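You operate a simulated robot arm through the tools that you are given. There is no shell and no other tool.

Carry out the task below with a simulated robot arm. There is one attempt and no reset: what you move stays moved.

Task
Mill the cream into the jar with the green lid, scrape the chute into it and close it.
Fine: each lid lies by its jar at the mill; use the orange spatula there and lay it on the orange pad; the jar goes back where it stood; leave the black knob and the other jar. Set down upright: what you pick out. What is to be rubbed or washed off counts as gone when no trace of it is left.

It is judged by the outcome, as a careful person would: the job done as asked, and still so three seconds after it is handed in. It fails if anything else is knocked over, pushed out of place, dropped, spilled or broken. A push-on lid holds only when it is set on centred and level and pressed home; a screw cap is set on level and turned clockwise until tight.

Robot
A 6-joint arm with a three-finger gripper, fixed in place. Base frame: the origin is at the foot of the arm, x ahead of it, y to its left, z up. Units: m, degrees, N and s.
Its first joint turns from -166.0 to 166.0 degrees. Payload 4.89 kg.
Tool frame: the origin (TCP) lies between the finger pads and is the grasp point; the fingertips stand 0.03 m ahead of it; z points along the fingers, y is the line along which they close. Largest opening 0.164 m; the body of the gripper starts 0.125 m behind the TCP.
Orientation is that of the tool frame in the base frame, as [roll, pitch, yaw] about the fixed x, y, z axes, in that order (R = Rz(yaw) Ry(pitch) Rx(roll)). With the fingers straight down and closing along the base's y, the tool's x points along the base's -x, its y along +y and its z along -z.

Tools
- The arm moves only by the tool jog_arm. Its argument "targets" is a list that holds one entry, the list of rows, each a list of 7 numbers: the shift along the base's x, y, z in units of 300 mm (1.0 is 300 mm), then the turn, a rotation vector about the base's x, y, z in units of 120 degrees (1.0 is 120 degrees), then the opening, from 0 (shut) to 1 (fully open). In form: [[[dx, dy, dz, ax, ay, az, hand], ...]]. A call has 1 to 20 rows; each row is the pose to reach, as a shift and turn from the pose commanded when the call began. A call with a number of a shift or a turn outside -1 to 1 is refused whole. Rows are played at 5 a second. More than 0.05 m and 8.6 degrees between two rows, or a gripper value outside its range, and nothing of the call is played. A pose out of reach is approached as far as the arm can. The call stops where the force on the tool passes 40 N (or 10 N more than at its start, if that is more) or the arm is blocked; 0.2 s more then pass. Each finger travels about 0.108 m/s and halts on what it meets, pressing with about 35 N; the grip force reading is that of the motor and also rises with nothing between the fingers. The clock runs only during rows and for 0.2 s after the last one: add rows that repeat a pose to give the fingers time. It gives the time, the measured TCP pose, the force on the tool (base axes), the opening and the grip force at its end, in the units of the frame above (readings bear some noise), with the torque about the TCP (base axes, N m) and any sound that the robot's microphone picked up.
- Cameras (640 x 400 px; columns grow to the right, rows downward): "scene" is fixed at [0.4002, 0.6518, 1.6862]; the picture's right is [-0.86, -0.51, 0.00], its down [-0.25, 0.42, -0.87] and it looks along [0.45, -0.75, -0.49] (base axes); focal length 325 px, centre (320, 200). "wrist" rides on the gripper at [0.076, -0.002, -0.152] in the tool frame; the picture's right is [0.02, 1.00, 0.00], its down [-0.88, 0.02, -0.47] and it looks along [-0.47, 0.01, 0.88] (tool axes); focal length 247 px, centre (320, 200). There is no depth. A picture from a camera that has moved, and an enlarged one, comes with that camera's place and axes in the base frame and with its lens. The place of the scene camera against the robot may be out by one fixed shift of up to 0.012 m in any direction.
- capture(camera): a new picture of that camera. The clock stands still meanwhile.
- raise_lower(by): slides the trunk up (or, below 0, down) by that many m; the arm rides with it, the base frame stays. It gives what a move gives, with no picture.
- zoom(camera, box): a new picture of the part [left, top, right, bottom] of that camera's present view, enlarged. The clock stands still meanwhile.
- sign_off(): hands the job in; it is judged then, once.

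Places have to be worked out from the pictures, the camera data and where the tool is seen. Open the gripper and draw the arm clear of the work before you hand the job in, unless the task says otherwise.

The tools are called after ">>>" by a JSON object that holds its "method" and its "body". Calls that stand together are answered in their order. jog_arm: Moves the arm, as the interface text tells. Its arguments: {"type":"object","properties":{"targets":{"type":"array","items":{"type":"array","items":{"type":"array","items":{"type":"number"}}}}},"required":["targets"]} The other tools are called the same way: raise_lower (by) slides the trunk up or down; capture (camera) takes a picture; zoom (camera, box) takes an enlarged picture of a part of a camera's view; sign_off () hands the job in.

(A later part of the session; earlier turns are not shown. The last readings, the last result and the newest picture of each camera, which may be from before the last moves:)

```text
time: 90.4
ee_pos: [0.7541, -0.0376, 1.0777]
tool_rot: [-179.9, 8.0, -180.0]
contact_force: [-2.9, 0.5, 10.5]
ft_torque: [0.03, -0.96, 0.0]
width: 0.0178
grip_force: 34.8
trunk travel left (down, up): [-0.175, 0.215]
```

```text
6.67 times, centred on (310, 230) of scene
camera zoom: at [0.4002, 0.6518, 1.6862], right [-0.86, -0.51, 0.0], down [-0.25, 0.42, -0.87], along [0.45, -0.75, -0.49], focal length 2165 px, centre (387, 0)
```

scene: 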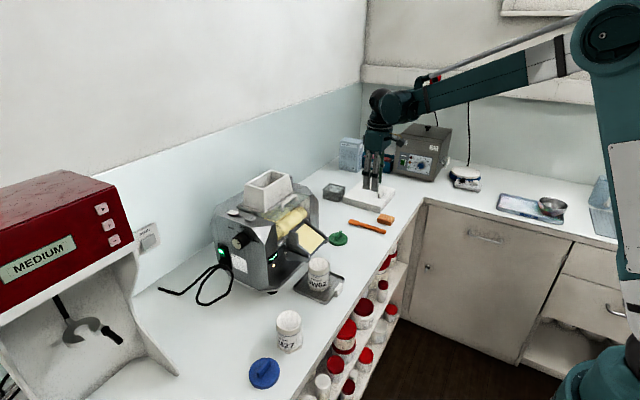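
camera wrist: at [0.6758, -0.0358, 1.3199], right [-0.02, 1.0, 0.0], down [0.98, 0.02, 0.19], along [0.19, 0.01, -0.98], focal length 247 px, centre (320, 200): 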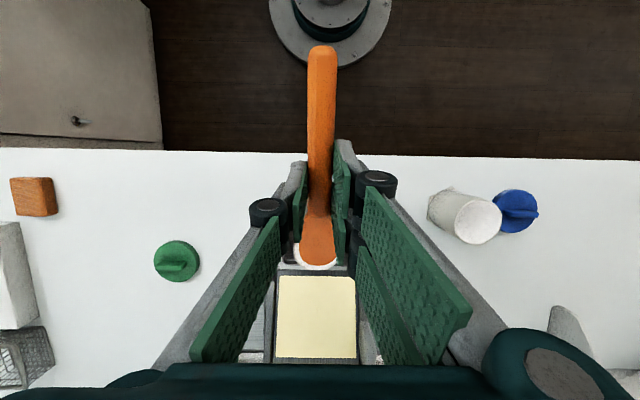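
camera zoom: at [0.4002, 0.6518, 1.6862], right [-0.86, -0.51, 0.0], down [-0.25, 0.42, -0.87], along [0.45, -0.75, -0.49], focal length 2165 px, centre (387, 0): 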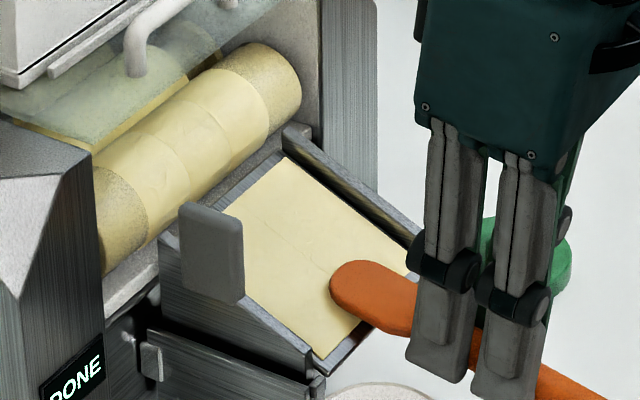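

>>> {"method": "zoom", "body": {"camera": "scene", "box": [288, 215, 328, 255]}}

```text
10.00 times, centred on (308, 235) of scene
camera zoom: at [0.4002, 0.6518, 1.6862], right [-0.86, -0.51, 0.0], down [-0.25, 0.42, -0.87], along [0.45, -0.75, -0.49], focal length 3247 px, centre (440, -150)
```

zoom: 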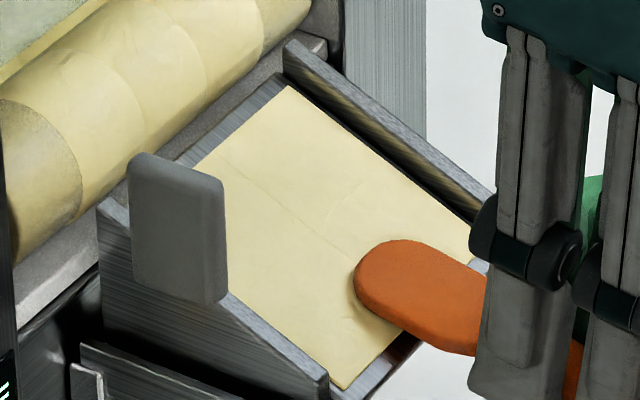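

No effect yet at ≈11 N. I finish this stroke over the lip with firmer pressure to see whether force matters.

>>> {"method": "jog_arm", "body": {"targets": [[[0, 0, -0.006, 0, 0, 0, 0], [-0.02, 0, -0.018, 0, 0, 0, 0], [-0.04, 0, -0.028, 0, 0, 0, 0], [-0.06, 0, -0.038, 0, 0, 0, 0]]]}}

>>> {"method": "zoom", "body": {"camera": "scene", "box": [288, 215, 328, 255]}}

```text
time: 91.4
ee_pos: [0.7371, -0.0364, 1.0643]
tool_rot: [-179.7, 7.8, -180.0]
contact_force: [-3.0, 0.4, 10.3]
ft_torque: [0.01, -0.92, 0.02]
width: 0.0182
grip_force: 34.8
trunk travel left (down, up): [-0.175, 0.215]
```

```text
10.00 times, centred on (308, 235) of scene
camera zoom: at [0.4002, 0.6518, 1.6862], right [-0.86, -0.51, 0.0], down [-0.25, 0.42, -0.87], along [0.45, -0.75, -0.49], focal length 3247 px, centre (440, -150)
```

zoom: 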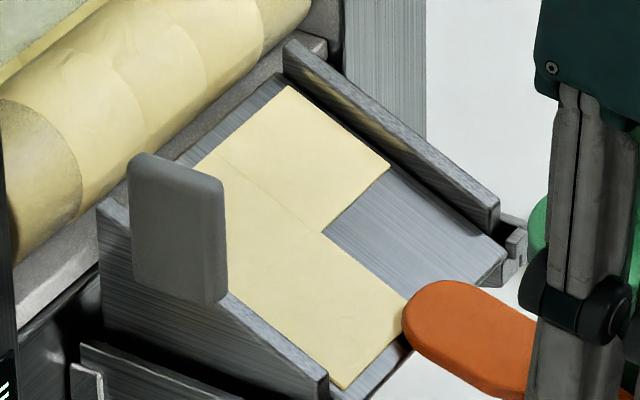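

It works: one cell of the film (lower, −y side) came off, so the film clears cell by cell with repeated rubbing. I now lift and stroke the lower +y part, drifting inwards towards the jar mouth.

>>> {"method": "jog_arm", "body": {"targets": [[[0, 0, 0.05, 0, 0, 0, 0], [0.04, 0.04, 0.09, 0, 0, 0, 0], [0.075, 0.08, 0.08, 0, 0, 0, 0], [0.075, 0.08, 0.05, 0, 0, 0, 0], [0.075, 0.08, 0.034, 0, 0, 0, 0], [0.05, 0.072, 0.0215, 0, 0, 0, 0], [0.025, 0.064, 0.0095, 0, 0, 0, 0], [0.0, 0.055, -0.003, 0, 0, 0, 0], [-0.025, 0.047, -0.015, 0, 0, 0, 0], [-0.05, 0.04, -0.027, 0, 0, 0, 0]]]}}

>>> {"method": "zoom", "body": {"camera": "scene", "box": [288, 215, 328, 255]}}

```text
time: 93.6
ee_pos: [0.7229, -0.0249, 1.057]
tool_rot: [-179.7, 7.9, -180.0]
contact_force: [-0.2, 0.2, -0.4]
ft_torque: [-0.02, -0.01, 0.01]
width: 0.0181
grip_force: 34.3
trunk travel left (down, up): [-0.175, 0.215]
```

```text
10.00 times, centred on (308, 235) of scene
camera zoom: at [0.4002, 0.6518, 1.6862], right [-0.86, -0.51, 0.0], down [-0.25, 0.42, -0.87], along [0.45, -0.75, -0.49], focal length 3247 px, centre (440, -150)
```

zoom: 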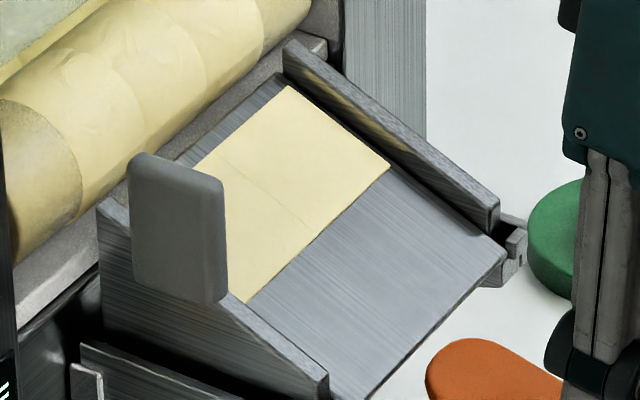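

Clean metal there now. Next the upper +y cell: a full-length stroke from the top, drifting inwards.

>>> {"method": "jog_arm", "body": {"targets": [[[0, 0, 0.06, 0, 0, 0, 0], [0.08, 0.01, 0.12, 0, 0, 0, 0], [0.16, 0.03, 0.16, 0, 0, 0, 0], [0.218, 0.03, 0.15, 0, 0, 0, 0], [0.218, 0.03, 0.12, 0, 0, 0, 0], [0.218, 0.03, 0.106, 0, 0, 0, 0], [0.19, 0.027, 0.0925, 0, 0, 0, 0], [0.16, 0.024, 0.078, 0, 0, 0, 0], [0.13, 0.02, 0.063, 0, 0, 0, 0], [0.1, 0.016, 0.0485, 0, 0, 0, 0], [0.06, 0.01, 0.029, 0, 0, 0, 0], [0.02, 0.0, 0.01, 0, 0, 0, 0], [-0.01, -0.01, -0.003, 0, 0, 0, 0]]]}}

>>> {"method": "zoom", "body": {"camera": "scene", "box": [288, 215, 328, 255]}}

```text
time: 96.4
ee_pos: [0.7204, -0.0272, 1.0544]
tool_rot: [-179.8, 7.9, 180.0]
contact_force: [0.6, 0.8, -0.8]
ft_torque: [0.0, 0.08, -0.01]
width: 0.0179
grip_force: 35.5
trunk travel left (down, up): [-0.175, 0.215]
```

```text
10.00 times, centred on (308, 235) of scene
camera zoom: at [0.4002, 0.6518, 1.6862], right [-0.86, -0.51, 0.0], down [-0.25, 0.42, -0.87], along [0.45, -0.75, -0.49], focal length 3247 px, centre (440, -150)
```

zoom: 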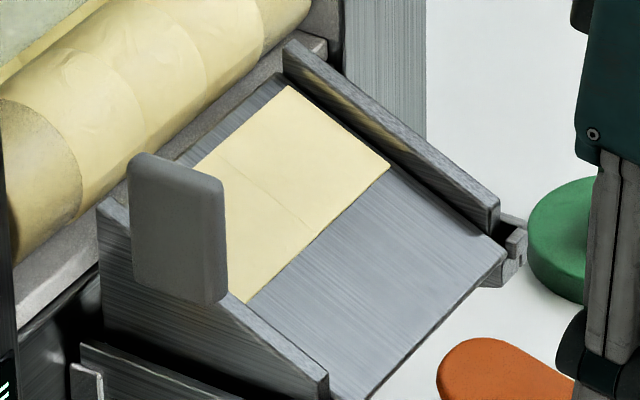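

Not yet off. I repeat at the top, checking the contact force part-way.

>>> {"method": "jog_arm", "body": {"targets": [[[0, 0, 0.06, 0, 0, 0, 0], [0.08, 0.01, 0.12, 0, 0, 0, 0], [0.16, 0.03, 0.16, 0, 0, 0, 0], [0.228, 0.04, 0.15, 0, 0, 0, 0], [0.228, 0.04, 0.12, 0, 0, 0, 0], [0.228, 0.04, 0.106, 0, 0, 0, 0], [0.21, 0.04, 0.097, 0, 0, 0, 0]]]}}

```text
time: 98.0
ee_pos: [0.7814, -0.015, 1.0832]
tool_rot: [-179.8, 8.0, 179.9]
contact_force: [-0.8, 0.2, 1.9]
ft_torque: [0.02, -0.15, -0.07]
width: 0.0179
grip_force: 35.0
trunk travel left (down, up): [-0.175, 0.215]
```

Contact was too light (2 N). I press about 1.5–2 mm more and rub back and forth over the upper +y cell, ending over the lip.

>>> {"method": "jog_arm", "body": {"targets": [[[0, 0, -0.007, 0, 0, 0, 0], [-0.03, 0, -0.0217, 0, 0, 0, 0], [-0.06, 0, -0.0363, 0, 0, 0, 0], [-0.09, 0, -0.051, 0, 0, 0, 0], [-0.06, 0, -0.0363, 0, 0, 0, 0], [-0.03, 0, -0.0217, 0, 0, 0, 0], [0, 0, -0.007, 0, 0, 0, 0], [-0.03, 0, -0.0217, 0, 0, 0, 0], [-0.06, 0, -0.0363, 0, 0, 0, 0], [-0.09, -0.005, -0.051, 0, 0, 0, 0]]]}}

>>> {"method": "zoom", "body": {"camera": "scene", "box": [288, 215, 328, 255]}}

```text
time: 100.2
ee_pos: [0.7559, -0.0156, 1.0699]
tool_rot: [-179.8, 7.9, -180.0]
contact_force: [0.2, 0.5, -2.0]
ft_torque: [-0.02, 0.04, -0.03]
width: 0.018
grip_force: 35.0
trunk travel left (down, up): [-0.175, 0.215]
```

```text
10.00 times, centred on (308, 235) of scene
camera zoom: at [0.4002, 0.6518, 1.6862], right [-0.86, -0.51, 0.0], down [-0.25, 0.42, -0.87], along [0.45, -0.75, -0.49], focal length 3247 px, centre (440, -150)
```

zoom: 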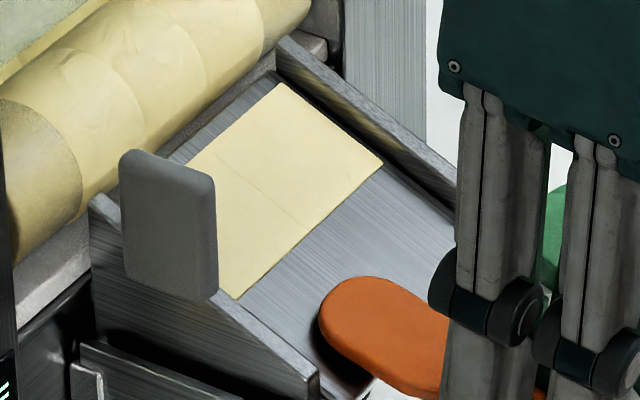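

The uphill rub pushed the loose chute about 3 mm into its holder, so from now on only downhill strokes. I lift, go back to the top and feel for contact again.

>>> {"method": "jog_arm", "body": {"targets": [[[0, 0, 0.06, 0, 0, 0, 0], [0.05, 0.0, 0.1, 0, 0, 0, 0], [0.09, 0.0, 0.09, 0, 0, 0, 0], [0.09, 0.0, 0.065, 0, 0, 0, 0], [0.09, 0.0, 0.05, 0, 0, 0, 0], [0.09, 0.0, 0.044, 0, 0, 0, 0]]]}}

>>> {"method": "zoom", "body": {"camera": "scene", "box": [288, 215, 328, 255]}}

```text
time: 101.6
ee_pos: [0.7819, -0.0177, 1.0832]
tool_rot: [-179.8, 7.9, 180.0]
contact_force: [-0.2, -1.0, 0.1]
ft_torque: [0.01, 0.04, 0.0]
width: 0.0184
grip_force: 35.4
trunk travel left (down, up): [-0.175, 0.215]
```

```text
10.00 times, centred on (308, 235) of scene
camera zoom: at [0.4002, 0.6518, 1.6862], right [-0.86, -0.51, 0.0], down [-0.25, 0.42, -0.87], along [0.45, -0.75, -0.49], focal length 3247 px, centre (440, -150)
```

zoom: 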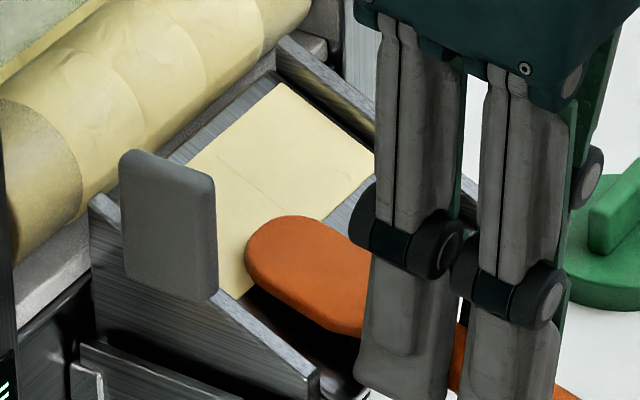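

The blade tip is actually only over the lower half of the upper cells. I lift slightly, move 25 mm further up the slope and feel for contact there.

>>> {"method": "jog_arm", "body": {"targets": [[[0, 0, 0.04, 0, 0, 0, 0], [0.04, 0.0, 0.075, 0, 0, 0, 0], [0.083, 0.0, 0.08, 0, 0, 0, 0], [0.083, 0.0, 0.06, 0, 0, 0, 0], [0.083, 0.0, 0.05, 0, 0, 0, 0], [0.083, 0.0, 0.043, 0, 0, 0, 0]]]}}

>>> {"method": "zoom", "body": {"camera": "scene", "box": [288, 215, 328, 255]}}

```text
time: 103.0
ee_pos: [0.8067, -0.0185, 1.0959]
tool_rot: [-179.7, 7.9, 180.0]
contact_force: [-0.4, 0.5, -0.3]
ft_torque: [0.01, -0.01, 0.02]
width: 0.0178
grip_force: 35.1
trunk travel left (down, up): [-0.175, 0.215]
```

```text
10.00 times, centred on (308, 235) of scene
camera zoom: at [0.4002, 0.6518, 1.6862], right [-0.86, -0.51, 0.0], down [-0.25, 0.42, -0.87], along [0.45, -0.75, -0.49], focal length 3247 px, centre (440, -150)
```

zoom: 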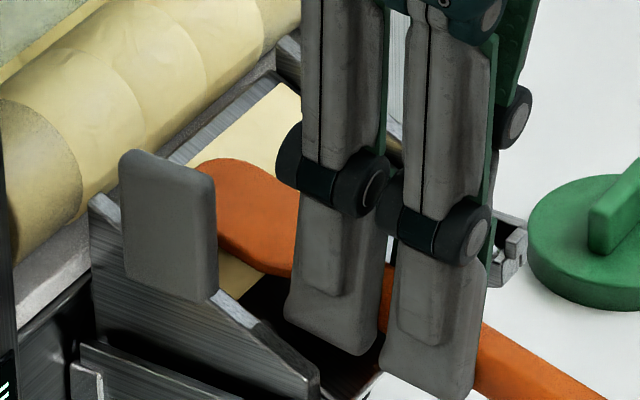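

Now the tip is at the film's upper edge. I lower to contact.

>>> {"method": "jog_arm", "body": {"targets": [[[0, 0, -0.005, 0, 0, 0, 0], [0, 0, -0.01, 0, 0, 0, 0], [0, 0, -0.01, 0, 0, 0, 0]]]}}

```text
time: 103.8
ee_pos: [0.8069, -0.0181, 1.0928]
tool_rot: [-179.9, 7.9, 180.0]
contact_force: [-0.1, -0.5, -0.7]
ft_torque: [0.0, -0.01, 0.02]
width: 0.018
grip_force: 35.0
trunk travel left (down, up): [-0.175, 0.215]
```

>>> {"method": "jog_arm", "body": {"targets": [[[0, 0, -0.005, 0, 0, 0, 0], [0, 0, -0.01, 0, 0, 0, 0], [0, 0, -0.015, 0, 0, 0, 0], [0, 0, -0.015, 0, 0, 0, 0]]]}}

>>> {"method": "zoom", "body": {"camera": "scene", "box": [288, 215, 328, 255]}}

```text
time: 104.6
ee_pos: [0.8067, -0.017, 1.0919]
tool_rot: [-179.7, 8.1, 180.0]
contact_force: [-7.6, -1.0, 29.1]
ft_torque: [0.27, -1.15, 0.09]
width: 0.0181
grip_force: 35.0
trunk travel left (down, up): [-0.175, 0.215]
stopped in row 3: the force on the tool passed its limit at 45 N (the readings are from after the stop); the commanded pose is now the measured one
```

```text
10.00 times, centred on (308, 235) of scene
camera zoom: at [0.4002, 0.6518, 1.6862], right [-0.86, -0.51, 0.0], down [-0.25, 0.42, -0.87], along [0.45, -0.75, -0.49], focal length 3247 px, centre (440, -150)
```

zoom: 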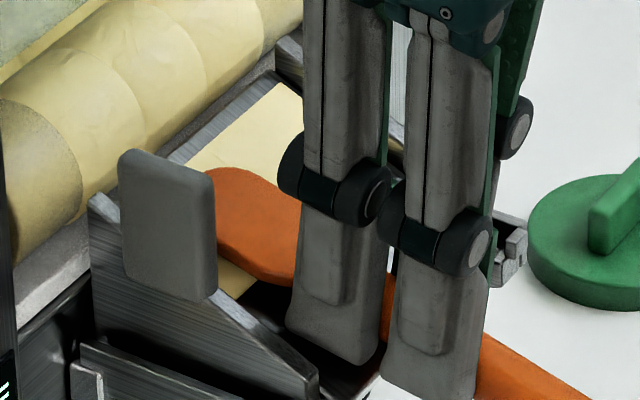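

Part of that force came from the handle/fingers touching the lip, not the tip. I lift and use a steeper angle again (about 30° to the surface).

>>> {"method": "jog_arm", "body": {"targets": [[[-0.01, 0, 0.05, 0, 0, 0, 0], [-0.02, 0, 0.1, 0, 0.033, 0, 0], [-0.03, 0, 0.13, 0, 0.066, 0, 0], [-0.035, 0, 0.13, 0, 0.1, 0, 0], [-0.035, 0, 0.1, 0, 0.1, 0, 0], [-0.035, 0, 0.08, 0, 0.1, 0, 0], [-0.035, 0, 0.08, 0, 0.1, 0, 0]]]}}

>>> {"method": "zoom", "body": {"camera": "scene", "box": [288, 215, 328, 255]}}

```text
time: 106.2
ee_pos: [0.7977, -0.0178, 1.1145]
tool_rot: [-179.8, -4.0, 180.0]
contact_force: [0.4, -0.2, -1.2]
ft_torque: [0.02, -0.02, -0.02]
width: 0.0179
grip_force: 34.7
trunk travel left (down, up): [-0.175, 0.215]
```

```text
10.00 times, centred on (308, 235) of scene
camera zoom: at [0.4002, 0.6518, 1.6862], right [-0.86, -0.51, 0.0], down [-0.25, 0.42, -0.87], along [0.45, -0.75, -0.49], focal length 3247 px, centre (440, -150)
```

zoom: 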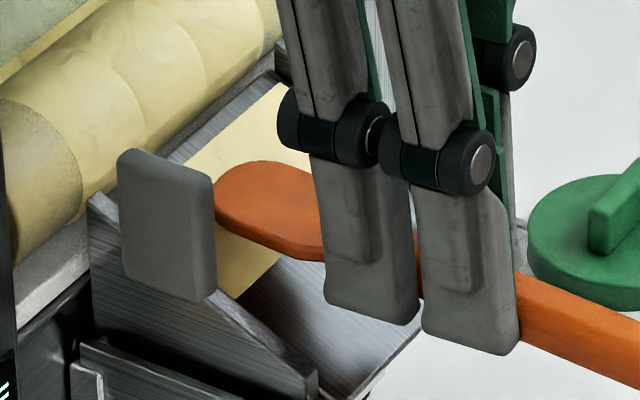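

Better angle. I lower to contact in small steps.

>>> {"method": "jog_arm", "body": {"targets": [[[0, 0, -0.006, 0, 0, 0, 0], [0, 0, -0.012, 0, 0, 0, 0], [0, 0, -0.017, 0, 0, 0, 0], [0, 0, -0.017, 0, 0, 0, 0]]]}}

```text
time: 107.2
ee_pos: [0.7961, -0.018, 1.1093]
tool_rot: [-179.9, -4.0, 180.0]
contact_force: [0.3, 0.6, -0.1]
ft_torque: [-0.02, 0.01, 0.01]
width: 0.0177
grip_force: 34.7
trunk travel left (down, up): [-0.175, 0.215]
```

>>> {"method": "jog_arm", "body": {"targets": [[[0, 0, -0.006, 0, 0, 0, 0], [0, 0, -0.012, 0, 0, 0, 0], [0, 0, -0.017, 0, 0, 0, 0], [0, 0, -0.017, 0, 0, 0, 0]]]}}

```text
time: 108.2
ee_pos: [0.7968, -0.0194, 1.1031]
tool_rot: [-179.8, -4.0, 179.9]
contact_force: [0.5, 0.0, -0.7]
ft_torque: [0.01, -0.01, 0.0]
width: 0.018
grip_force: 35.2
trunk travel left (down, up): [-0.175, 0.215]
```

>>> {"method": "jog_arm", "body": {"targets": [[[0, 0, -0.005, 0, 0, 0, 0], [0, 0, -0.01, 0, 0, 0, 0], [0, 0, -0.01, 0, 0, 0, 0]]]}}

>>> {"method": "zoom", "body": {"camera": "scene", "box": [288, 215, 328, 255]}}

```text
time: 109.0
ee_pos: [0.7969, -0.0174, 1.1015]
tool_rot: [-179.8, -4.0, -180.0]
contact_force: [-3.1, 0.1, 11.4]
ft_torque: [0.05, -0.91, -0.01]
width: 0.0182
grip_force: 34.8
trunk travel left (down, up): [-0.175, 0.215]
```

```text
10.00 times, centred on (308, 235) of scene
camera zoom: at [0.4002, 0.6518, 1.6862], right [-0.86, -0.51, 0.0], down [-0.25, 0.42, -0.87], along [0.45, -0.75, -0.49], focal length 3247 px, centre (440, -150)
```

zoom: 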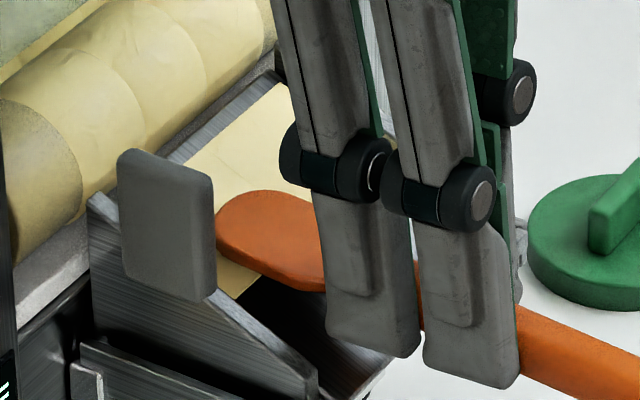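

Good tip contact (11 N) at the film's top. I stroke downhill from here.

>>> {"method": "jog_arm", "body": {"targets": [[[-0.03, 0, -0.016, 0, 0, 0, 0], [-0.06, 0, -0.031, 0, 0, 0, 0], [-0.09, 0, -0.046, 0, 0, 0, 0], [-0.12, -0.004, -0.061, 0, 0, 0, 0]]]}}

>>> {"method": "zoom", "body": {"camera": "scene", "box": [288, 215, 328, 255]}}

```text
time: 110.0
ee_pos: [0.7608, -0.0181, 1.0833]
tool_rot: [-179.9, -4.1, 180.0]
contact_force: [-2.2, 1.0, 10.0]
ft_torque: [-0.01, -0.82, 0.0]
width: 0.0179
grip_force: 34.3
trunk travel left (down, up): [-0.175, 0.215]
```

```text
10.00 times, centred on (308, 235) of scene
camera zoom: at [0.4002, 0.6518, 1.6862], right [-0.86, -0.51, 0.0], down [-0.25, 0.42, -0.87], along [0.45, -0.75, -0.49], focal length 3247 px, centre (440, -150)
```

zoom: 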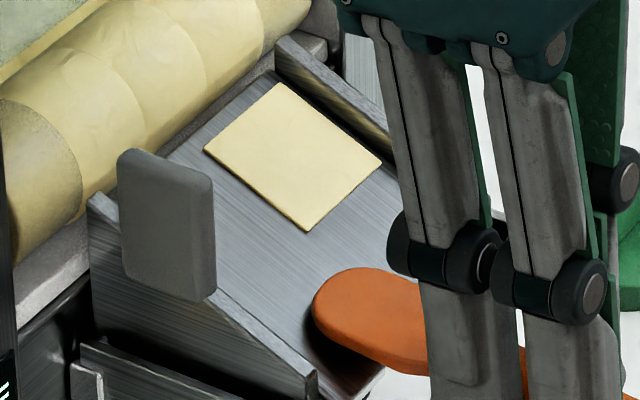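

One cell left (upper −y). I finish this stroke over the lip, then reposition to the −y side at the top.

>>> {"method": "jog_arm", "body": {"targets": [[[-0.04, -0.012, -0.02, 0, 0, 0, 0], [-0.08, -0.025, -0.0395, 0, 0, 0, 0], [-0.12, -0.04, -0.059, 0, 0, 0, 0], [-0.15, -0.055, -0.07, 0, 0, 0, 0], [-0.15, -0.06, 0.02, 0, 0, 0, 0], [-0.1, -0.08, 0.1, 0, 0, 0, 0], [0, -0.1, 0.14, 0, 0, 0, 0], [0.08, -0.122, 0.14, 0, 0, 0, 0], [0.12, -0.122, 0.12, 0, 0, 0, 0], [0.12, -0.122, 0.09, 0, 0, 0, 0], [0.12, -0.122, 0.075, 0, 0, 0, 0]]]}}

>>> {"method": "zoom", "body": {"camera": "scene", "box": [288, 215, 328, 255]}}

```text
time: 112.4
ee_pos: [0.797, -0.0559, 1.1041]
tool_rot: [-179.8, -4.0, -180.0]
contact_force: [0.9, 0.3, -0.8]
ft_torque: [0.0, 0.03, 0.04]
width: 0.0182
grip_force: 34.8
trunk travel left (down, up): [-0.175, 0.215]
```

```text
10.00 times, centred on (308, 235) of scene
camera zoom: at [0.4002, 0.6518, 1.6862], right [-0.86, -0.51, 0.0], down [-0.25, 0.42, -0.87], along [0.45, -0.75, -0.49], focal length 3247 px, centre (440, -150)
```

zoom: 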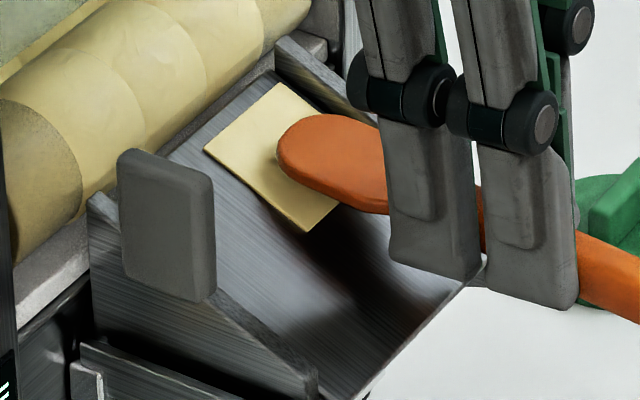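

I shift 8 mm up-slope and come down to contact on the last cell.

>>> {"method": "jog_arm", "body": {"targets": [[[0.027, 0, 0.02, 0, 0, 0, 0], [0.027, 0, 0.01, 0, 0, 0, 0], [0.027, 0, 0.003, 0, 0, 0, 0], [0.027, 0, 0.003, 0, 0, 0, 0]]]}}

```text
time: 113.4
ee_pos: [0.8055, -0.0564, 1.1065]
tool_rot: [-179.8, -3.9, -180.0]
contact_force: [-0.5, 0.4, -0.8]
ft_torque: [0.0, 0.03, 0.0]
width: 0.018
grip_force: 34.8
trunk travel left (down, up): [-0.175, 0.215]
```

>>> {"method": "jog_arm", "body": {"targets": [[[0, 0, -0.004, 0, 0, 0, 0], [0, 0, -0.008, 0, 0, 0, 0], [0, 0, -0.008, 0, 0, 0, 0]]]}}

```text
time: 114.2
ee_pos: [0.8048, -0.0552, 1.1035]
tool_rot: [-179.7, -4.0, 179.9]
contact_force: [0.1, -0.2, -0.9]
ft_torque: [-0.04, 0.0, 0.0]
width: 0.0182
grip_force: 35.1
trunk travel left (down, up): [-0.175, 0.215]
```

>>> {"method": "jog_arm", "body": {"targets": [[[0, 0, -0.004, 0, 0, 0, 0], [0, 0, -0.008, 0, 0, 0, 0], [0, 0, -0.008, 0, 0, 0, 0]]]}}

>>> {"method": "zoom", "body": {"camera": "scene", "box": [288, 215, 328, 255]}}

```text
time: 115.0
ee_pos: [0.8053, -0.0557, 1.1017]
tool_rot: [-179.8, -4.0, -179.9]
contact_force: [-2.9, 2.2, 12.1]
ft_torque: [0.01, -0.98, 0.05]
width: 0.0178
grip_force: 34.6
trunk travel left (down, up): [-0.175, 0.215]
```

```text
10.00 times, centred on (308, 235) of scene
camera zoom: at [0.4002, 0.6518, 1.6862], right [-0.86, -0.51, 0.0], down [-0.25, 0.42, -0.87], along [0.45, -0.75, -0.49], focal length 3247 px, centre (440, -150)
```

zoom: 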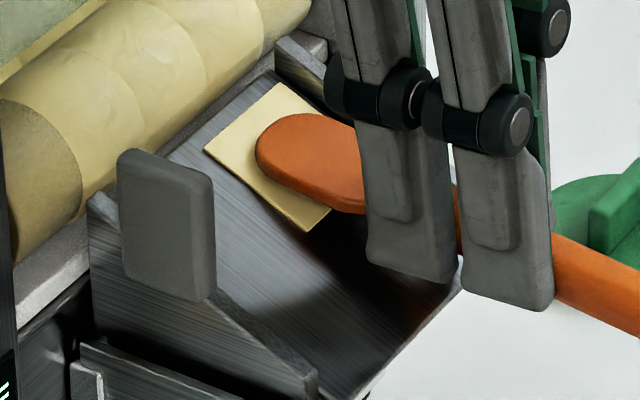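

Contact at 12 N on the last cell. I stroke downhill, drifting towards the centre and off the lip.

>>> {"method": "jog_arm", "body": {"targets": [[[-0.03, 0, -0.016, 0, 0, 0, 0], [-0.06, 0, -0.031, 0, 0, 0, 0], [-0.09, 0, -0.046, 0, 0, 0, 0], [-0.12, 0.005, -0.061, 0, 0, 0, 0], [-0.15, 0.012, -0.0755, 0, 0, 0, 0]]]}}

>>> {"method": "zoom", "body": {"camera": "scene", "box": [288, 215, 328, 255]}}

```text
time: 116.2
ee_pos: [0.7608, -0.0523, 1.0777]
tool_rot: [-179.8, -4.0, 179.9]
contact_force: [-1.2, -1.2, 12.3]
ft_torque: [-0.01, -0.87, -0.02]
width: 0.018
grip_force: 34.9
trunk travel left (down, up): [-0.175, 0.215]
```

```text
10.00 times, centred on (308, 235) of scene
camera zoom: at [0.4002, 0.6518, 1.6862], right [-0.86, -0.51, 0.0], down [-0.25, 0.42, -0.87], along [0.45, -0.75, -0.49], focal length 3247 px, centre (440, -150)
```

zoom: 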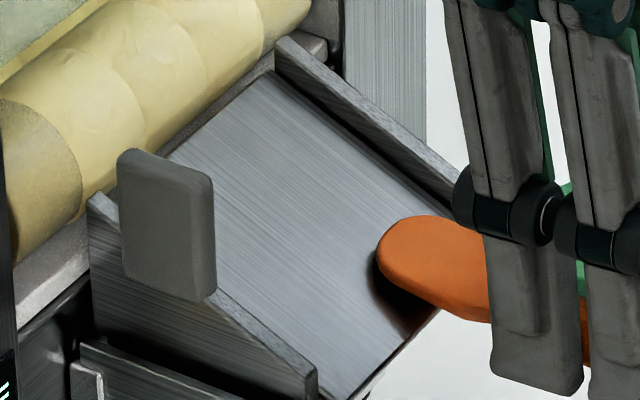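

The chute is completely clean. I finish off the lip and lift away, levelling the tool.

>>> {"method": "jog_arm", "body": {"targets": [[[-0.035, 0.014, -0.017, 0, 0, 0, 0], [-0.07, 0.028, -0.034, 0, 0, 0, 0], [-0.105, 0.042, -0.051, 0, 0, 0, 0], [-0.14, 0.048, -0.06, 0, 0, 0, 0], [-0.16, 0.048, 0.02, 0, 0, 0, 0], [-0.18, 0.048, 0.15, 0, -0.033, 0, 0], [-0.2, 0.048, 0.28, 0, -0.033, 0, 0], [-0.2, 0.048, 0.4, 0, -0.033, 0, 0]]]}}

>>> {"method": "zoom", "body": {"camera": "scene", "box": [270, 180, 370, 280]}}

>>> {"method": "zoom", "body": {"camera": "scene", "box": [265, 210, 345, 310]}}

>>> {"method": "zoom", "body": {"camera": "scene", "box": [320, 130, 460, 230]}}

```text
time: 118.0
ee_pos: [0.7023, -0.0399, 1.2]
tool_rot: [-179.8, 0.0, 180.0]
contact_force: [0.5, 0.2, -0.3]
ft_torque: [-0.01, 0.0, 0.01]
width: 0.0178
grip_force: 35.0
trunk travel left (down, up): [-0.175, 0.215]
```

```text
4.00 times, centred on (320, 230) of scene
camera zoom: at [0.4002, 0.6518, 1.6862], right [-0.86, -0.51, 0.0], down [-0.25, 0.42, -0.87], along [0.45, -0.75, -0.49], focal length 1299 px, centre (320, 80)
```

zoom: 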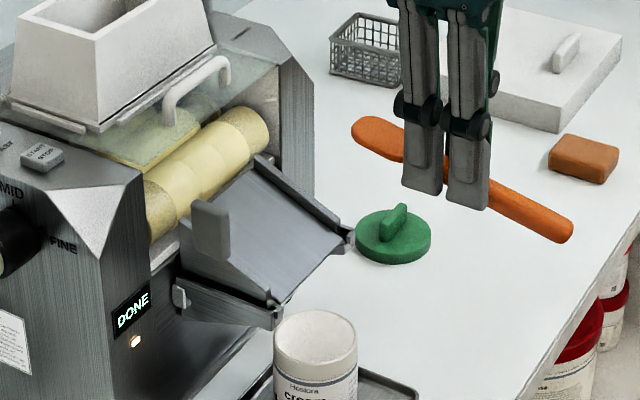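

```text
4.00 times, centred on (305, 260) of scene
camera zoom: at [0.4002, 0.6518, 1.6862], right [-0.86, -0.51, 0.0], down [-0.25, 0.42, -0.87], along [0.45, -0.75, -0.49], focal length 1299 px, centre (380, -40)
```

zoom: 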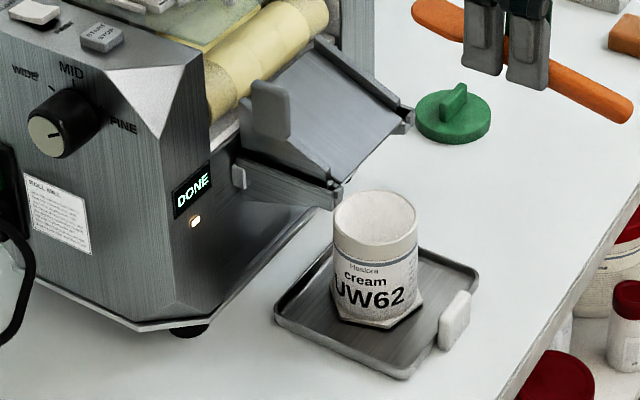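

```text
4.00 times, centred on (390, 180) of scene
camera zoom: at [0.4002, 0.6518, 1.6862], right [-0.86, -0.51, 0.0], down [-0.25, 0.42, -0.87], along [0.45, -0.75, -0.49], focal length 1299 px, centre (40, 280)
```

zoom: 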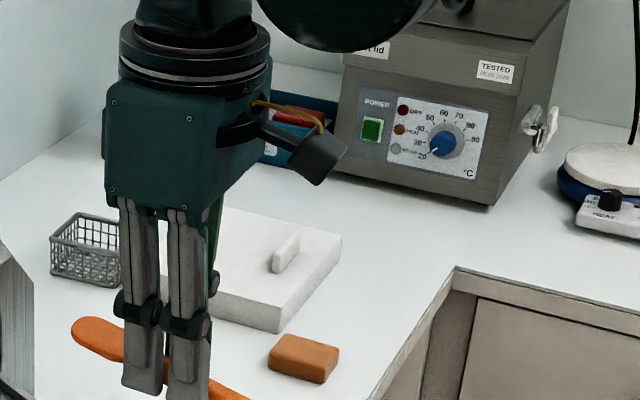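

The spatula has turned about 10° tip-up in the grip. I carry it over towards the pad, staying high, and measure it with the wrist camera.

>>> {"method": "jog_arm", "body": {"targets": [[[0, -0.13, 0, 0, 0, 0, 0], [0, -0.26, 0, 0, 0, 0, 0], [0, -0.39, 0, 0, 0, 0, 0], [0, -0.52, 0, 0, 0, 0, 0], [0.03, -0.65, -0.03, 0, 0.02, 0, 0], [0.06, -0.78, -0.06, 0, 0.05, 0, 0], [0.09, -0.9, -0.1, 0, 0.083, 0, 0]]]}}

>>> {"method": "jog_arm", "body": {"targets": [[[0.03, -0.12, -0.03, 0, 0, 0, 0], [0.06, -0.25, -0.08, 0, 0, 0, 0], [0.09, -0.38, -0.12, 0, 0, 0, 0], [0.09, -0.51, -0.16, 0, 0, 0, 0], [0.09, -0.64, -0.2, 0, 0, 0, 0], [0.09, -0.663, -0.3, 0, 0, 0, 0], [0.09, -0.663, -0.4, 0, 0, 0, 0]]]}}

>>> {"method": "capture", "body": {"camera": "wrist"}}

>>> {"method": "zoom", "body": {"camera": "scene", "box": [320, 160, 430, 260]}}

```text
time: 119.6
ee_pos: [0.7289, -0.3085, 1.1689]
tool_rot: [-179.9, -10.0, -179.9]
contact_force: [-1.3, 1.2, 0.5]
ft_torque: [-0.26, -0.28, 0.04]
width: 0.0181
grip_force: 35.0
trunk travel left (down, up): [-0.175, 0.215]
```

```text
time: 121.2
ee_pos: [0.7536, -0.5068, 1.0477]
tool_rot: [-179.9, -10.0, 179.9]
contact_force: [-1.0, 0.7, 0.3]
ft_torque: [0.02, -0.16, -0.04]
width: 0.018
grip_force: 35.2
trunk travel left (down, up): [-0.175, 0.215]
```

```text
taken
camera wrist: at [0.7044, -0.5072, 1.2117], right [-0.02, 1.0, 0.0], down [0.95, 0.02, 0.31], along [0.31, 0.01, -0.95], focal length 247 px, centre (320, 200)
```

wrist: 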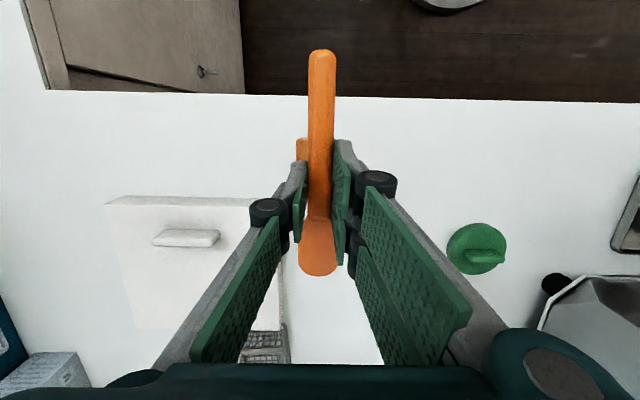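

```text
4.00 times, centred on (375, 210) of scene
camera zoom: at [0.4002, 0.6518, 1.6862], right [-0.86, -0.51, 0.0], down [-0.25, 0.42, -0.87], along [0.45, -0.75, -0.49], focal length 1299 px, centre (100, 160)
```

zoom: 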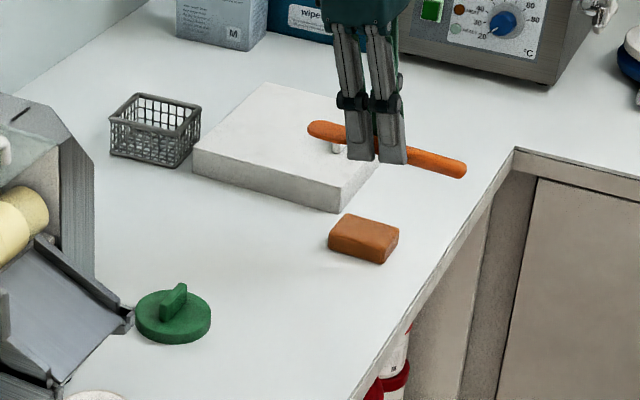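

The spatula is level now. I lower it over the pad centre (0.755, −0.509).

>>> {"method": "jog_arm", "body": {"targets": [[[0.02, -0.006, -0.1, 0, 0, 0, 0], [0.02, -0.006, -0.18, 0, 0, 0, 0], [0.02, -0.006, -0.24, 0, 0, 0, 0], [0.02, -0.006, -0.26, 0, 0, 0, 0], [0.02, -0.006, -0.26, 0, 0, 0, 0]]]}}

>>> {"method": "zoom", "body": {"camera": "scene", "box": [340, 180, 420, 250]}}

>>> {"method": "capture", "body": {"camera": "wrist"}}

```text
time: 122.4
ee_pos: [0.7598, -0.508, 0.9708]
tool_rot: [-179.9, -10.1, 179.9]
contact_force: [0.0, 0.2, -0.4]
ft_torque: [0.0, 0.01, 0.0]
width: 0.0178
grip_force: 35.1
trunk travel left (down, up): [-0.175, 0.215]
```

```text
5.71 times, centred on (380, 215) of scene
camera zoom: at [0.4002, 0.6518, 1.6862], right [-0.86, -0.51, 0.0], down [-0.25, 0.42, -0.87], along [0.45, -0.75, -0.49], focal length 1856 px, centre (-23, 114)
```

zoom: 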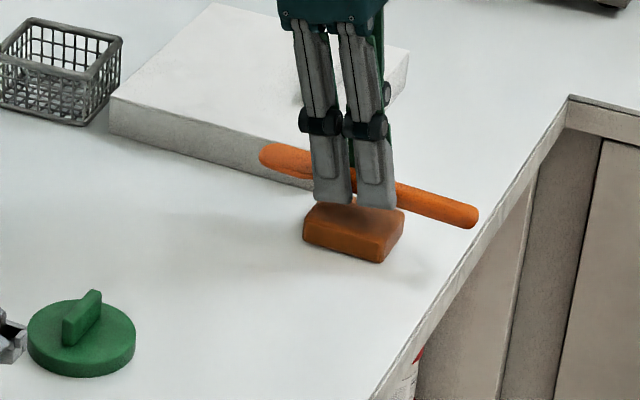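

```text
taken
camera wrist: at [0.7105, -0.5088, 1.1349], right [-0.02, 1.0, 0.0], down [0.95, 0.02, 0.31], along [0.31, 0.01, -0.95], focal length 247 px, centre (320, 200)
```

wrist: 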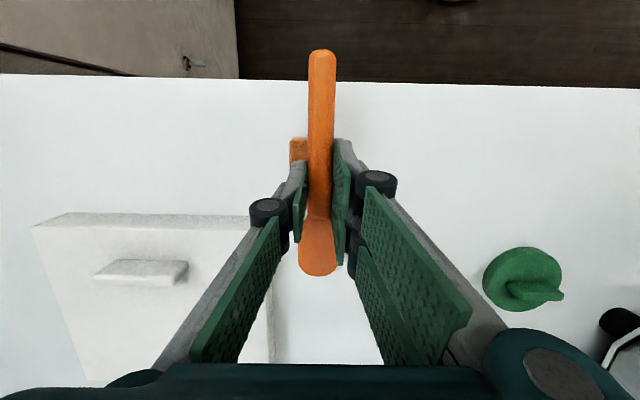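

Aligned over the pad. I lower the last centimetre gently.

>>> {"method": "jog_arm", "body": {"targets": [[[0, 0, -0.02, 0, 0, 0, 0], [0, 0, -0.033, 0, 0, 0, 0], [0, 0, -0.04, 0, 0, 0, 0], [0, 0, -0.044, 0, 0, 0, 0]]]}}

```text
time: 123.4
ee_pos: [0.76, -0.507, 0.9567]
tool_rot: [-179.8, -10.0, -179.9]
contact_force: [0.3, 0.6, -0.1]
ft_torque: [0.01, 0.05, -0.02]
width: 0.0178
grip_force: 35.0
trunk travel left (down, up): [-0.175, 0.215]
```

>>> {"method": "jog_arm", "body": {"targets": [[[0, 0, -0.005, 0, 0, 0, 0], [0, 0, -0.01, 0, 0, 0, 0], [0, 0, -0.014, 0, 0, 0, 0]]]}}

>>> {"method": "zoom", "body": {"camera": "scene", "box": [340, 180, 420, 250]}}

```text
time: 124.2
ee_pos: [0.7594, -0.5066, 0.9543]
tool_rot: [-179.9, -10.0, -180.0]
contact_force: [7.9, -1.8, 32.1]
ft_torque: [0.37, -1.04, -0.12]
width: 0.0177
grip_force: 35.3
trunk travel left (down, up): [-0.175, 0.215]
```

```text
5.71 times, centred on (380, 215) of scene
camera zoom: at [0.4002, 0.6518, 1.6862], right [-0.86, -0.51, 0.0], down [-0.25, 0.42, -0.87], along [0.45, -0.75, -0.49], focal length 1856 px, centre (-23, 114)
```

zoom: 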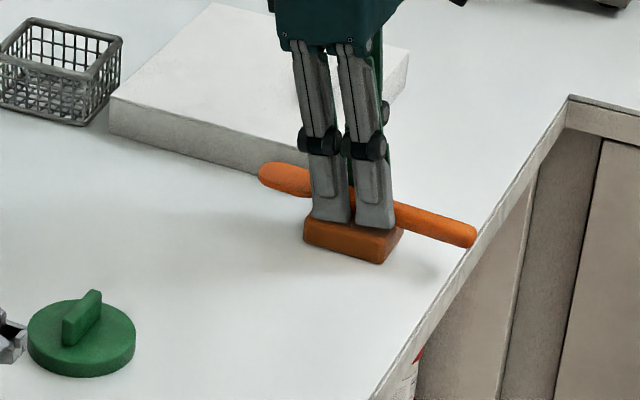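

It rests on the pad (32 N). I ease up 1.5 mm, open slowly, and check before lifting.

>>> {"method": "jog_arm", "body": {"targets": [[[0, 0, 0.005, 0, 0, 0, 0], [0, 0, 0.005, 0, 0, 0, 0.12], [0, 0, 0.005, 0, 0, 0, 0.16], [0, 0, 0.005, 0, 0, 0, 0.22], [0, 0, 0.005, 0, 0, 0, 0.25]]]}}

>>> {"method": "zoom", "body": {"camera": "scene", "box": [340, 180, 420, 250]}}

>>> {"method": "capture", "body": {"camera": "wrist"}}

```text
time: 125.4
ee_pos: [0.7586, -0.5084, 0.9557]
tool_rot: [-179.9, -10.0, 180.0]
contact_force: [0.1, -0.7, 3.4]
ft_torque: [-0.04, -0.11, -0.01]
width: 0.0429
grip_force: 0.1
trunk travel left (down, up): [-0.175, 0.215]
```

```text
5.71 times, centred on (380, 215) of scene
camera zoom: at [0.4002, 0.6518, 1.6862], right [-0.86, -0.51, 0.0], down [-0.25, 0.42, -0.87], along [0.45, -0.75, -0.49], focal length 1856 px, centre (-23, 114)
```

zoom: 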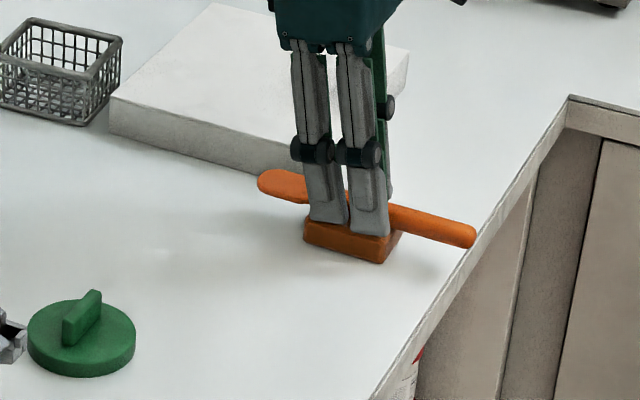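

```text
taken
camera wrist: at [0.7097, -0.5086, 1.1193], right [-0.02, 1.0, 0.0], down [0.95, 0.02, 0.31], along [0.31, 0.01, -0.95], focal length 247 px, centre (320, 200)
```

wrist: 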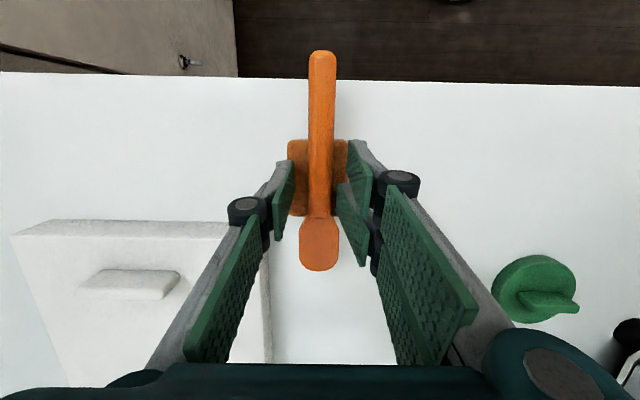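

The spatula lies level and centred on the pad. I lift straight off and look.

>>> {"method": "jog_arm", "body": {"targets": [[[0, 0, 0.04, 0, 0, 0, 0.25], [0, 0, 0.12, 0, 0, 0, 0.25], [0, 0, 0.26, 0, 0, 0, 0.25], [0, 0, 0.4, 0, 0, 0, 0.25], [0, 0, 0.54, 0, 0, 0, 0.25]]]}}

>>> {"method": "zoom", "body": {"camera": "scene", "box": [340, 180, 420, 250]}}

>>> {"method": "capture", "body": {"camera": "wrist"}}

```text
time: 126.6
ee_pos: [0.7593, -0.5054, 1.1157]
tool_rot: [-179.7, -10.0, 179.9]
contact_force: [-0.2, -0.4, 0.2]
ft_torque: [0.05, 0.07, -0.03]
width: 0.0411
grip_force: 0.1
trunk travel left (down, up): [-0.175, 0.215]
```

```text
5.71 times, centred on (380, 215) of scene
camera zoom: at [0.4002, 0.6518, 1.6862], right [-0.86, -0.51, 0.0], down [-0.25, 0.42, -0.87], along [0.45, -0.75, -0.49], focal length 1856 px, centre (-23, 114)
```

zoom: 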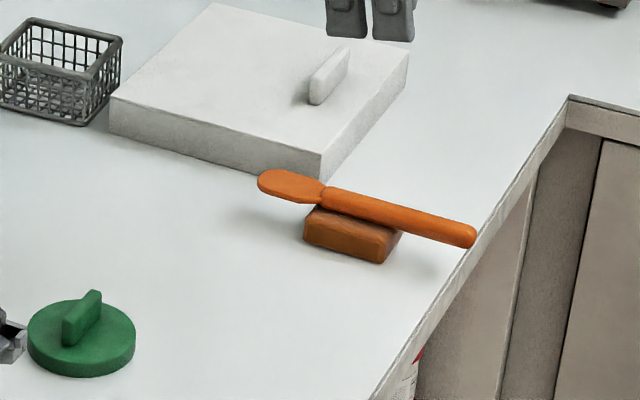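

```text
taken
camera wrist: at [0.7095, -0.5069, 1.2799], right [-0.02, 1.0, 0.0], down [0.95, 0.02, 0.31], along [0.31, 0.01, -0.95], focal length 247 px, centre (320, 200)
```

wrist: 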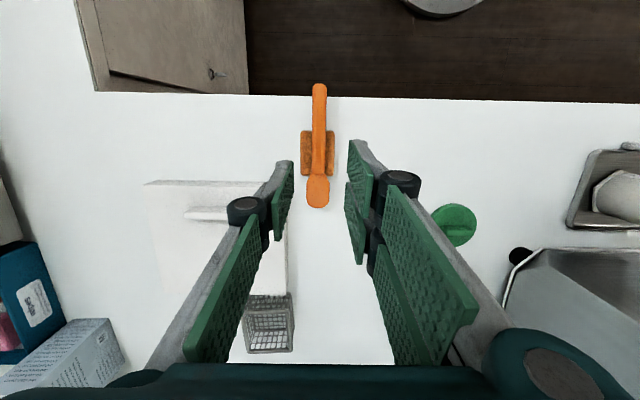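

The spatula rests well. Now to fetch the jar: I swing back in front of the mill, tilting the tool 45° forward on the way.

>>> {"method": "jog_arm", "body": {"targets": [[[-0.05, 0, 0.05, 0, -0.0573, 0, 0.3], [-0.1, 0.05, 0.1, 0, -0.1145, 0, 0.4], [-0.16, 0.15, 0.1, 0, -0.172, 0, 0.5], [-0.22, 0.26, 0.1, 0, -0.229, 0, 0.6], [-0.28, 0.37, 0.1, 0, -0.286, 0, 0.6], [-0.33, 0.48, 0.1, 0, -0.344, 0, 0.6], [-0.36, 0.6, 0.08, 0, -0.401, 0, 0.6], [-0.36, 0.73, 0.05, 0, -0.458, 0, 0.6], [-0.36, 0.86, 0.0, 0, -0.458, 0, 0.6]]]}}

>>> {"method": "jog_arm", "body": {"targets": [[[0, 0.13, -0.03, 0, 0, 0, 0.6], [0, 0.26, -0.06, 0, 0, 0, 0.6], [0, 0.39, -0.1, 0, 0, 0, 0.6], [0, 0.52, -0.15, 0, 0, 0, 0.6], [0, 0.63, -0.2, 0, 0, 0, 0.6], [0, 0.7, -0.27, 0, 0, 0, 0.6], [0, 0.7, -0.34, 0, 0, 0, 0.6]]]}}

>>> {"method": "capture", "body": {"camera": "wrist"}}

>>> {"method": "zoom", "body": {"camera": "wrist", "box": [240, 90, 400, 250]}}

```text
time: 128.6
ee_pos: [0.6526, -0.2514, 1.1164]
tool_rot: [-179.7, 45.0, 179.9]
contact_force: [0.1, -1.2, 0.2]
ft_torque: [0.13, -0.04, 0.07]
width: 0.0983
grip_force: 0.0
trunk travel left (down, up): [-0.175, 0.215]
```

```text
time: 130.2
ee_pos: [0.6506, -0.0386, 1.0149]
tool_rot: [-179.9, 45.0, 179.9]
contact_force: [-1.2, 1.1, 1.1]
ft_torque: [0.0, -0.07, 0.02]
width: 0.0981
grip_force: 0.0
trunk travel left (down, up): [-0.175, 0.215]
```

```text
taken
camera wrist: at [0.4875, -0.0394, 1.0688], right [-0.01, 1.0, -0.02], down [0.29, 0.02, 0.96], along [0.96, 0.01, -0.29], focal length 247 px, centre (320, 200)
```

wrist: 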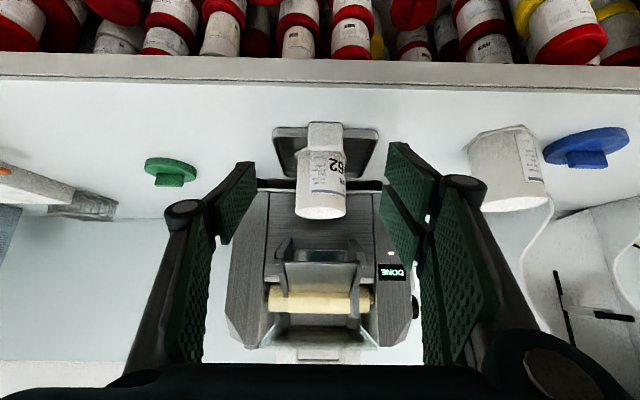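

```text
2.50 times, centred on (320, 170) of wrist
camera zoom: at [0.4875, -0.0394, 1.0688], right [-0.01, 1.0, -0.02], down [0.29, 0.02, 0.96], along [0.96, 0.01, -0.29], focal length 617 px, centre (320, 275)
```

zoom: 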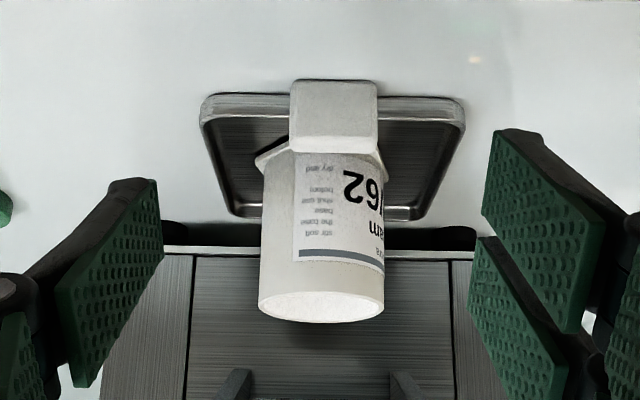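

The jar stands centred ahead. I move in along the reverse of the earlier path and grip it.

>>> {"method": "jog_arm", "body": {"targets": [[[0.13, 0.003, -0.01, 0, 0, 0, 0.6], [0.26, 0.003, -0.03, 0, 0, 0, 0.6], [0.36, 0.003, -0.09, 0, 0, 0, 0.6], [0.44, 0.003, -0.15, 0, 0, 0, 0.6], [0.515, 0.003, -0.212, 0, 0, 0, 0.6], [0.515, 0.003, -0.212, 0, 0, 0, 0.45], [0.515, 0.003, -0.212, 0, 0, 0, 0.3], [0.515, 0.003, -0.212, 0, 0, 0, 0.3], [0.515, 0.003, -0.212, 0, 0, 0, 0.3]]]}}

>>> {"method": "capture", "body": {"camera": "wrist"}}

```text
time: 132.2
ee_pos: [0.8064, -0.0384, 0.9514]
tool_rot: [-179.8, 45.0, 179.9]
contact_force: [2.2, 0.4, 7.6]
ft_torque: [0.25, -0.13, -0.12]
width: 0.0674
grip_force: 34.7
trunk travel left (down, up): [-0.175, 0.215]
```

```text
taken
camera wrist: at [0.6426, -0.0391, 1.006], right [-0.01, 1.0, -0.02], down [0.29, 0.02, 0.96], along [0.96, 0.01, -0.29], focal length 247 px, centre (320, 200)
```

wrist: 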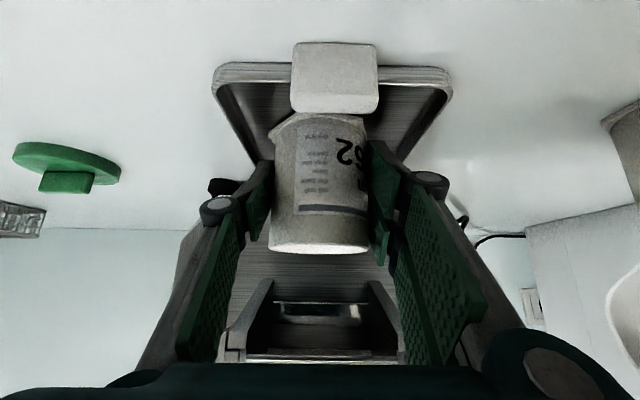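

Gripped at 0.067. I lift 22 mm and slide out sideways the same way it went in, then towards its own spot.

>>> {"method": "jog_arm", "body": {"targets": [[[0, 0, 0.035, 0, 0, 0, 0.3], [0, 0, 0.073, 0, 0, 0, 0.3], [0, -0.08, 0.073, 0, 0, 0, 0.3], [0, -0.16, 0.073, 0, 0, 0, 0.3], [0, -0.25, 0.073, 0, 0, 0, 0.3], [0, -0.34, 0.073, 0, 0, 0, 0.3], [0, -0.43, 0.073, 0, 0, 0, 0.3], [-0.04, -0.47, 0.073, 0, 0, 0, 0.3], [-0.12, -0.5, 0.073, 0, 0, 0, 0.3], [-0.164, -0.58, 0.073, 0, 0, 0, 0.3], [-0.164, -0.68, 0.073, 0, 0, 0, 0.3], [-0.164, -0.795, 0.073, 0, 0, 0, 0.3], [-0.164, -0.795, 0.05, 0, 0, 0, 0.3], [-0.164, -0.795, 0.05, 0, 0, 0, 0.3]]]}}

>>> {"method": "capture", "body": {"camera": "wrist"}}

>>> {"method": "zoom", "body": {"camera": "scene", "box": [265, 210, 425, 310]}}

```text
time: 135.2
ee_pos: [0.7588, -0.2773, 0.965]
tool_rot: [-179.8, 44.9, 180.0]
contact_force: [0.2, -1.5, -0.5]
ft_torque: [0.04, -0.02, 0.04]
width: 0.0671
grip_force: 34.8
trunk travel left (down, up): [-0.175, 0.215]
```

```text
taken
camera wrist: at [0.5956, -0.2782, 1.0194], right [-0.01, 1.0, -0.02], down [0.29, 0.02, 0.96], along [0.96, 0.01, -0.29], focal length 247 px, centre (320, 200)
```

wrist: 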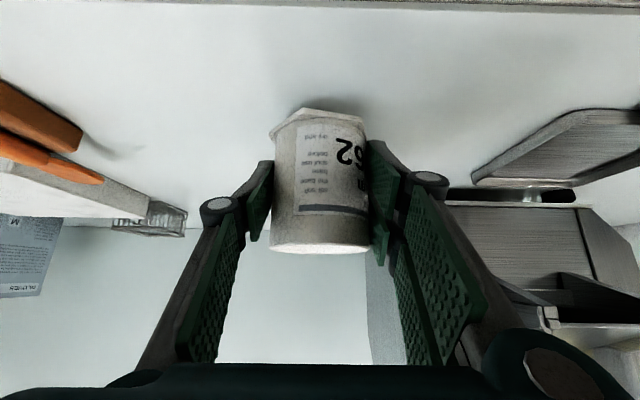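

```text
4.00 times, centred on (345, 260) of scene
camera zoom: at [0.4002, 0.6518, 1.6862], right [-0.86, -0.51, 0.0], down [-0.25, 0.42, -0.87], along [0.45, -0.75, -0.49], focal length 1299 px, centre (220, -40)
```

zoom: 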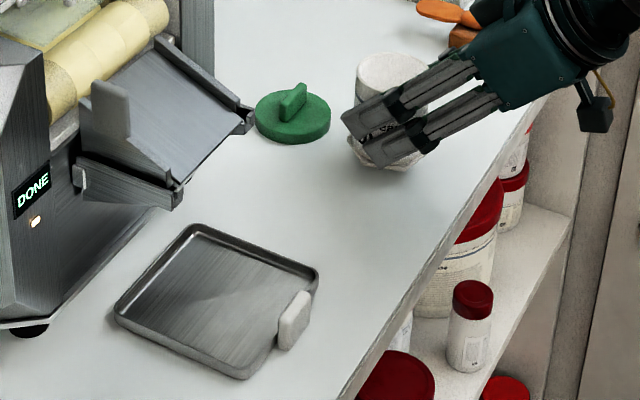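

The tray is clean and in place. I lower the jar onto its spot.

>>> {"method": "jog_arm", "body": {"targets": [[[-0.005, 0, -0.02, 0, 0, 0, 0.3], [-0.005, 0, -0.038, 0, 0, 0, 0.3], [-0.005, 0, -0.046, 0, 0, 0, 0.3], [-0.005, 0, -0.046, 0, 0, 0, 0.3]]]}}

```text
time: 136.2
ee_pos: [0.7578, -0.2774, 0.9522]
tool_rot: [-179.8, 44.8, -180.0]
contact_force: [-0.1, 0.0, -0.2]
ft_torque: [-0.04, 0.02, 0.0]
width: 0.0669
grip_force: 35.1
trunk travel left (down, up): [-0.175, 0.215]
```

>>> {"method": "jog_arm", "body": {"targets": [[[0, 0, -0.005, 0, 0, 0, 0.3], [0, 0, -0.01, 0, 0, 0, 0.3], [0, 0, -0.01, 0, 0, 0, 0.3]]]}}

```text
time: 137.0
ee_pos: [0.7572, -0.2775, 0.9496]
tool_rot: [-179.8, 44.8, 179.9]
contact_force: [0.0, 0.4, 0.0]
ft_torque: [0.0, -0.03, 0.03]
width: 0.0672
grip_force: 35.0
trunk travel left (down, up): [-0.175, 0.215]
```

>>> {"method": "jog_arm", "body": {"targets": [[[0, 0, -0.004, 0, 0, 0, 0.3], [0, 0, -0.007, 0, 0, 0, 0.3], [0, 0, -0.007, 0, 0, 0, 0.3]]]}}

```text
time: 137.8
ee_pos: [0.7572, -0.2776, 0.9482]
tool_rot: [-179.8, 45.0, 179.8]
contact_force: [3.5, 0.7, 10.7]
ft_torque: [0.37, -0.25, -0.12]
width: 0.067
grip_force: 34.8
trunk travel left (down, up): [-0.175, 0.215]
```

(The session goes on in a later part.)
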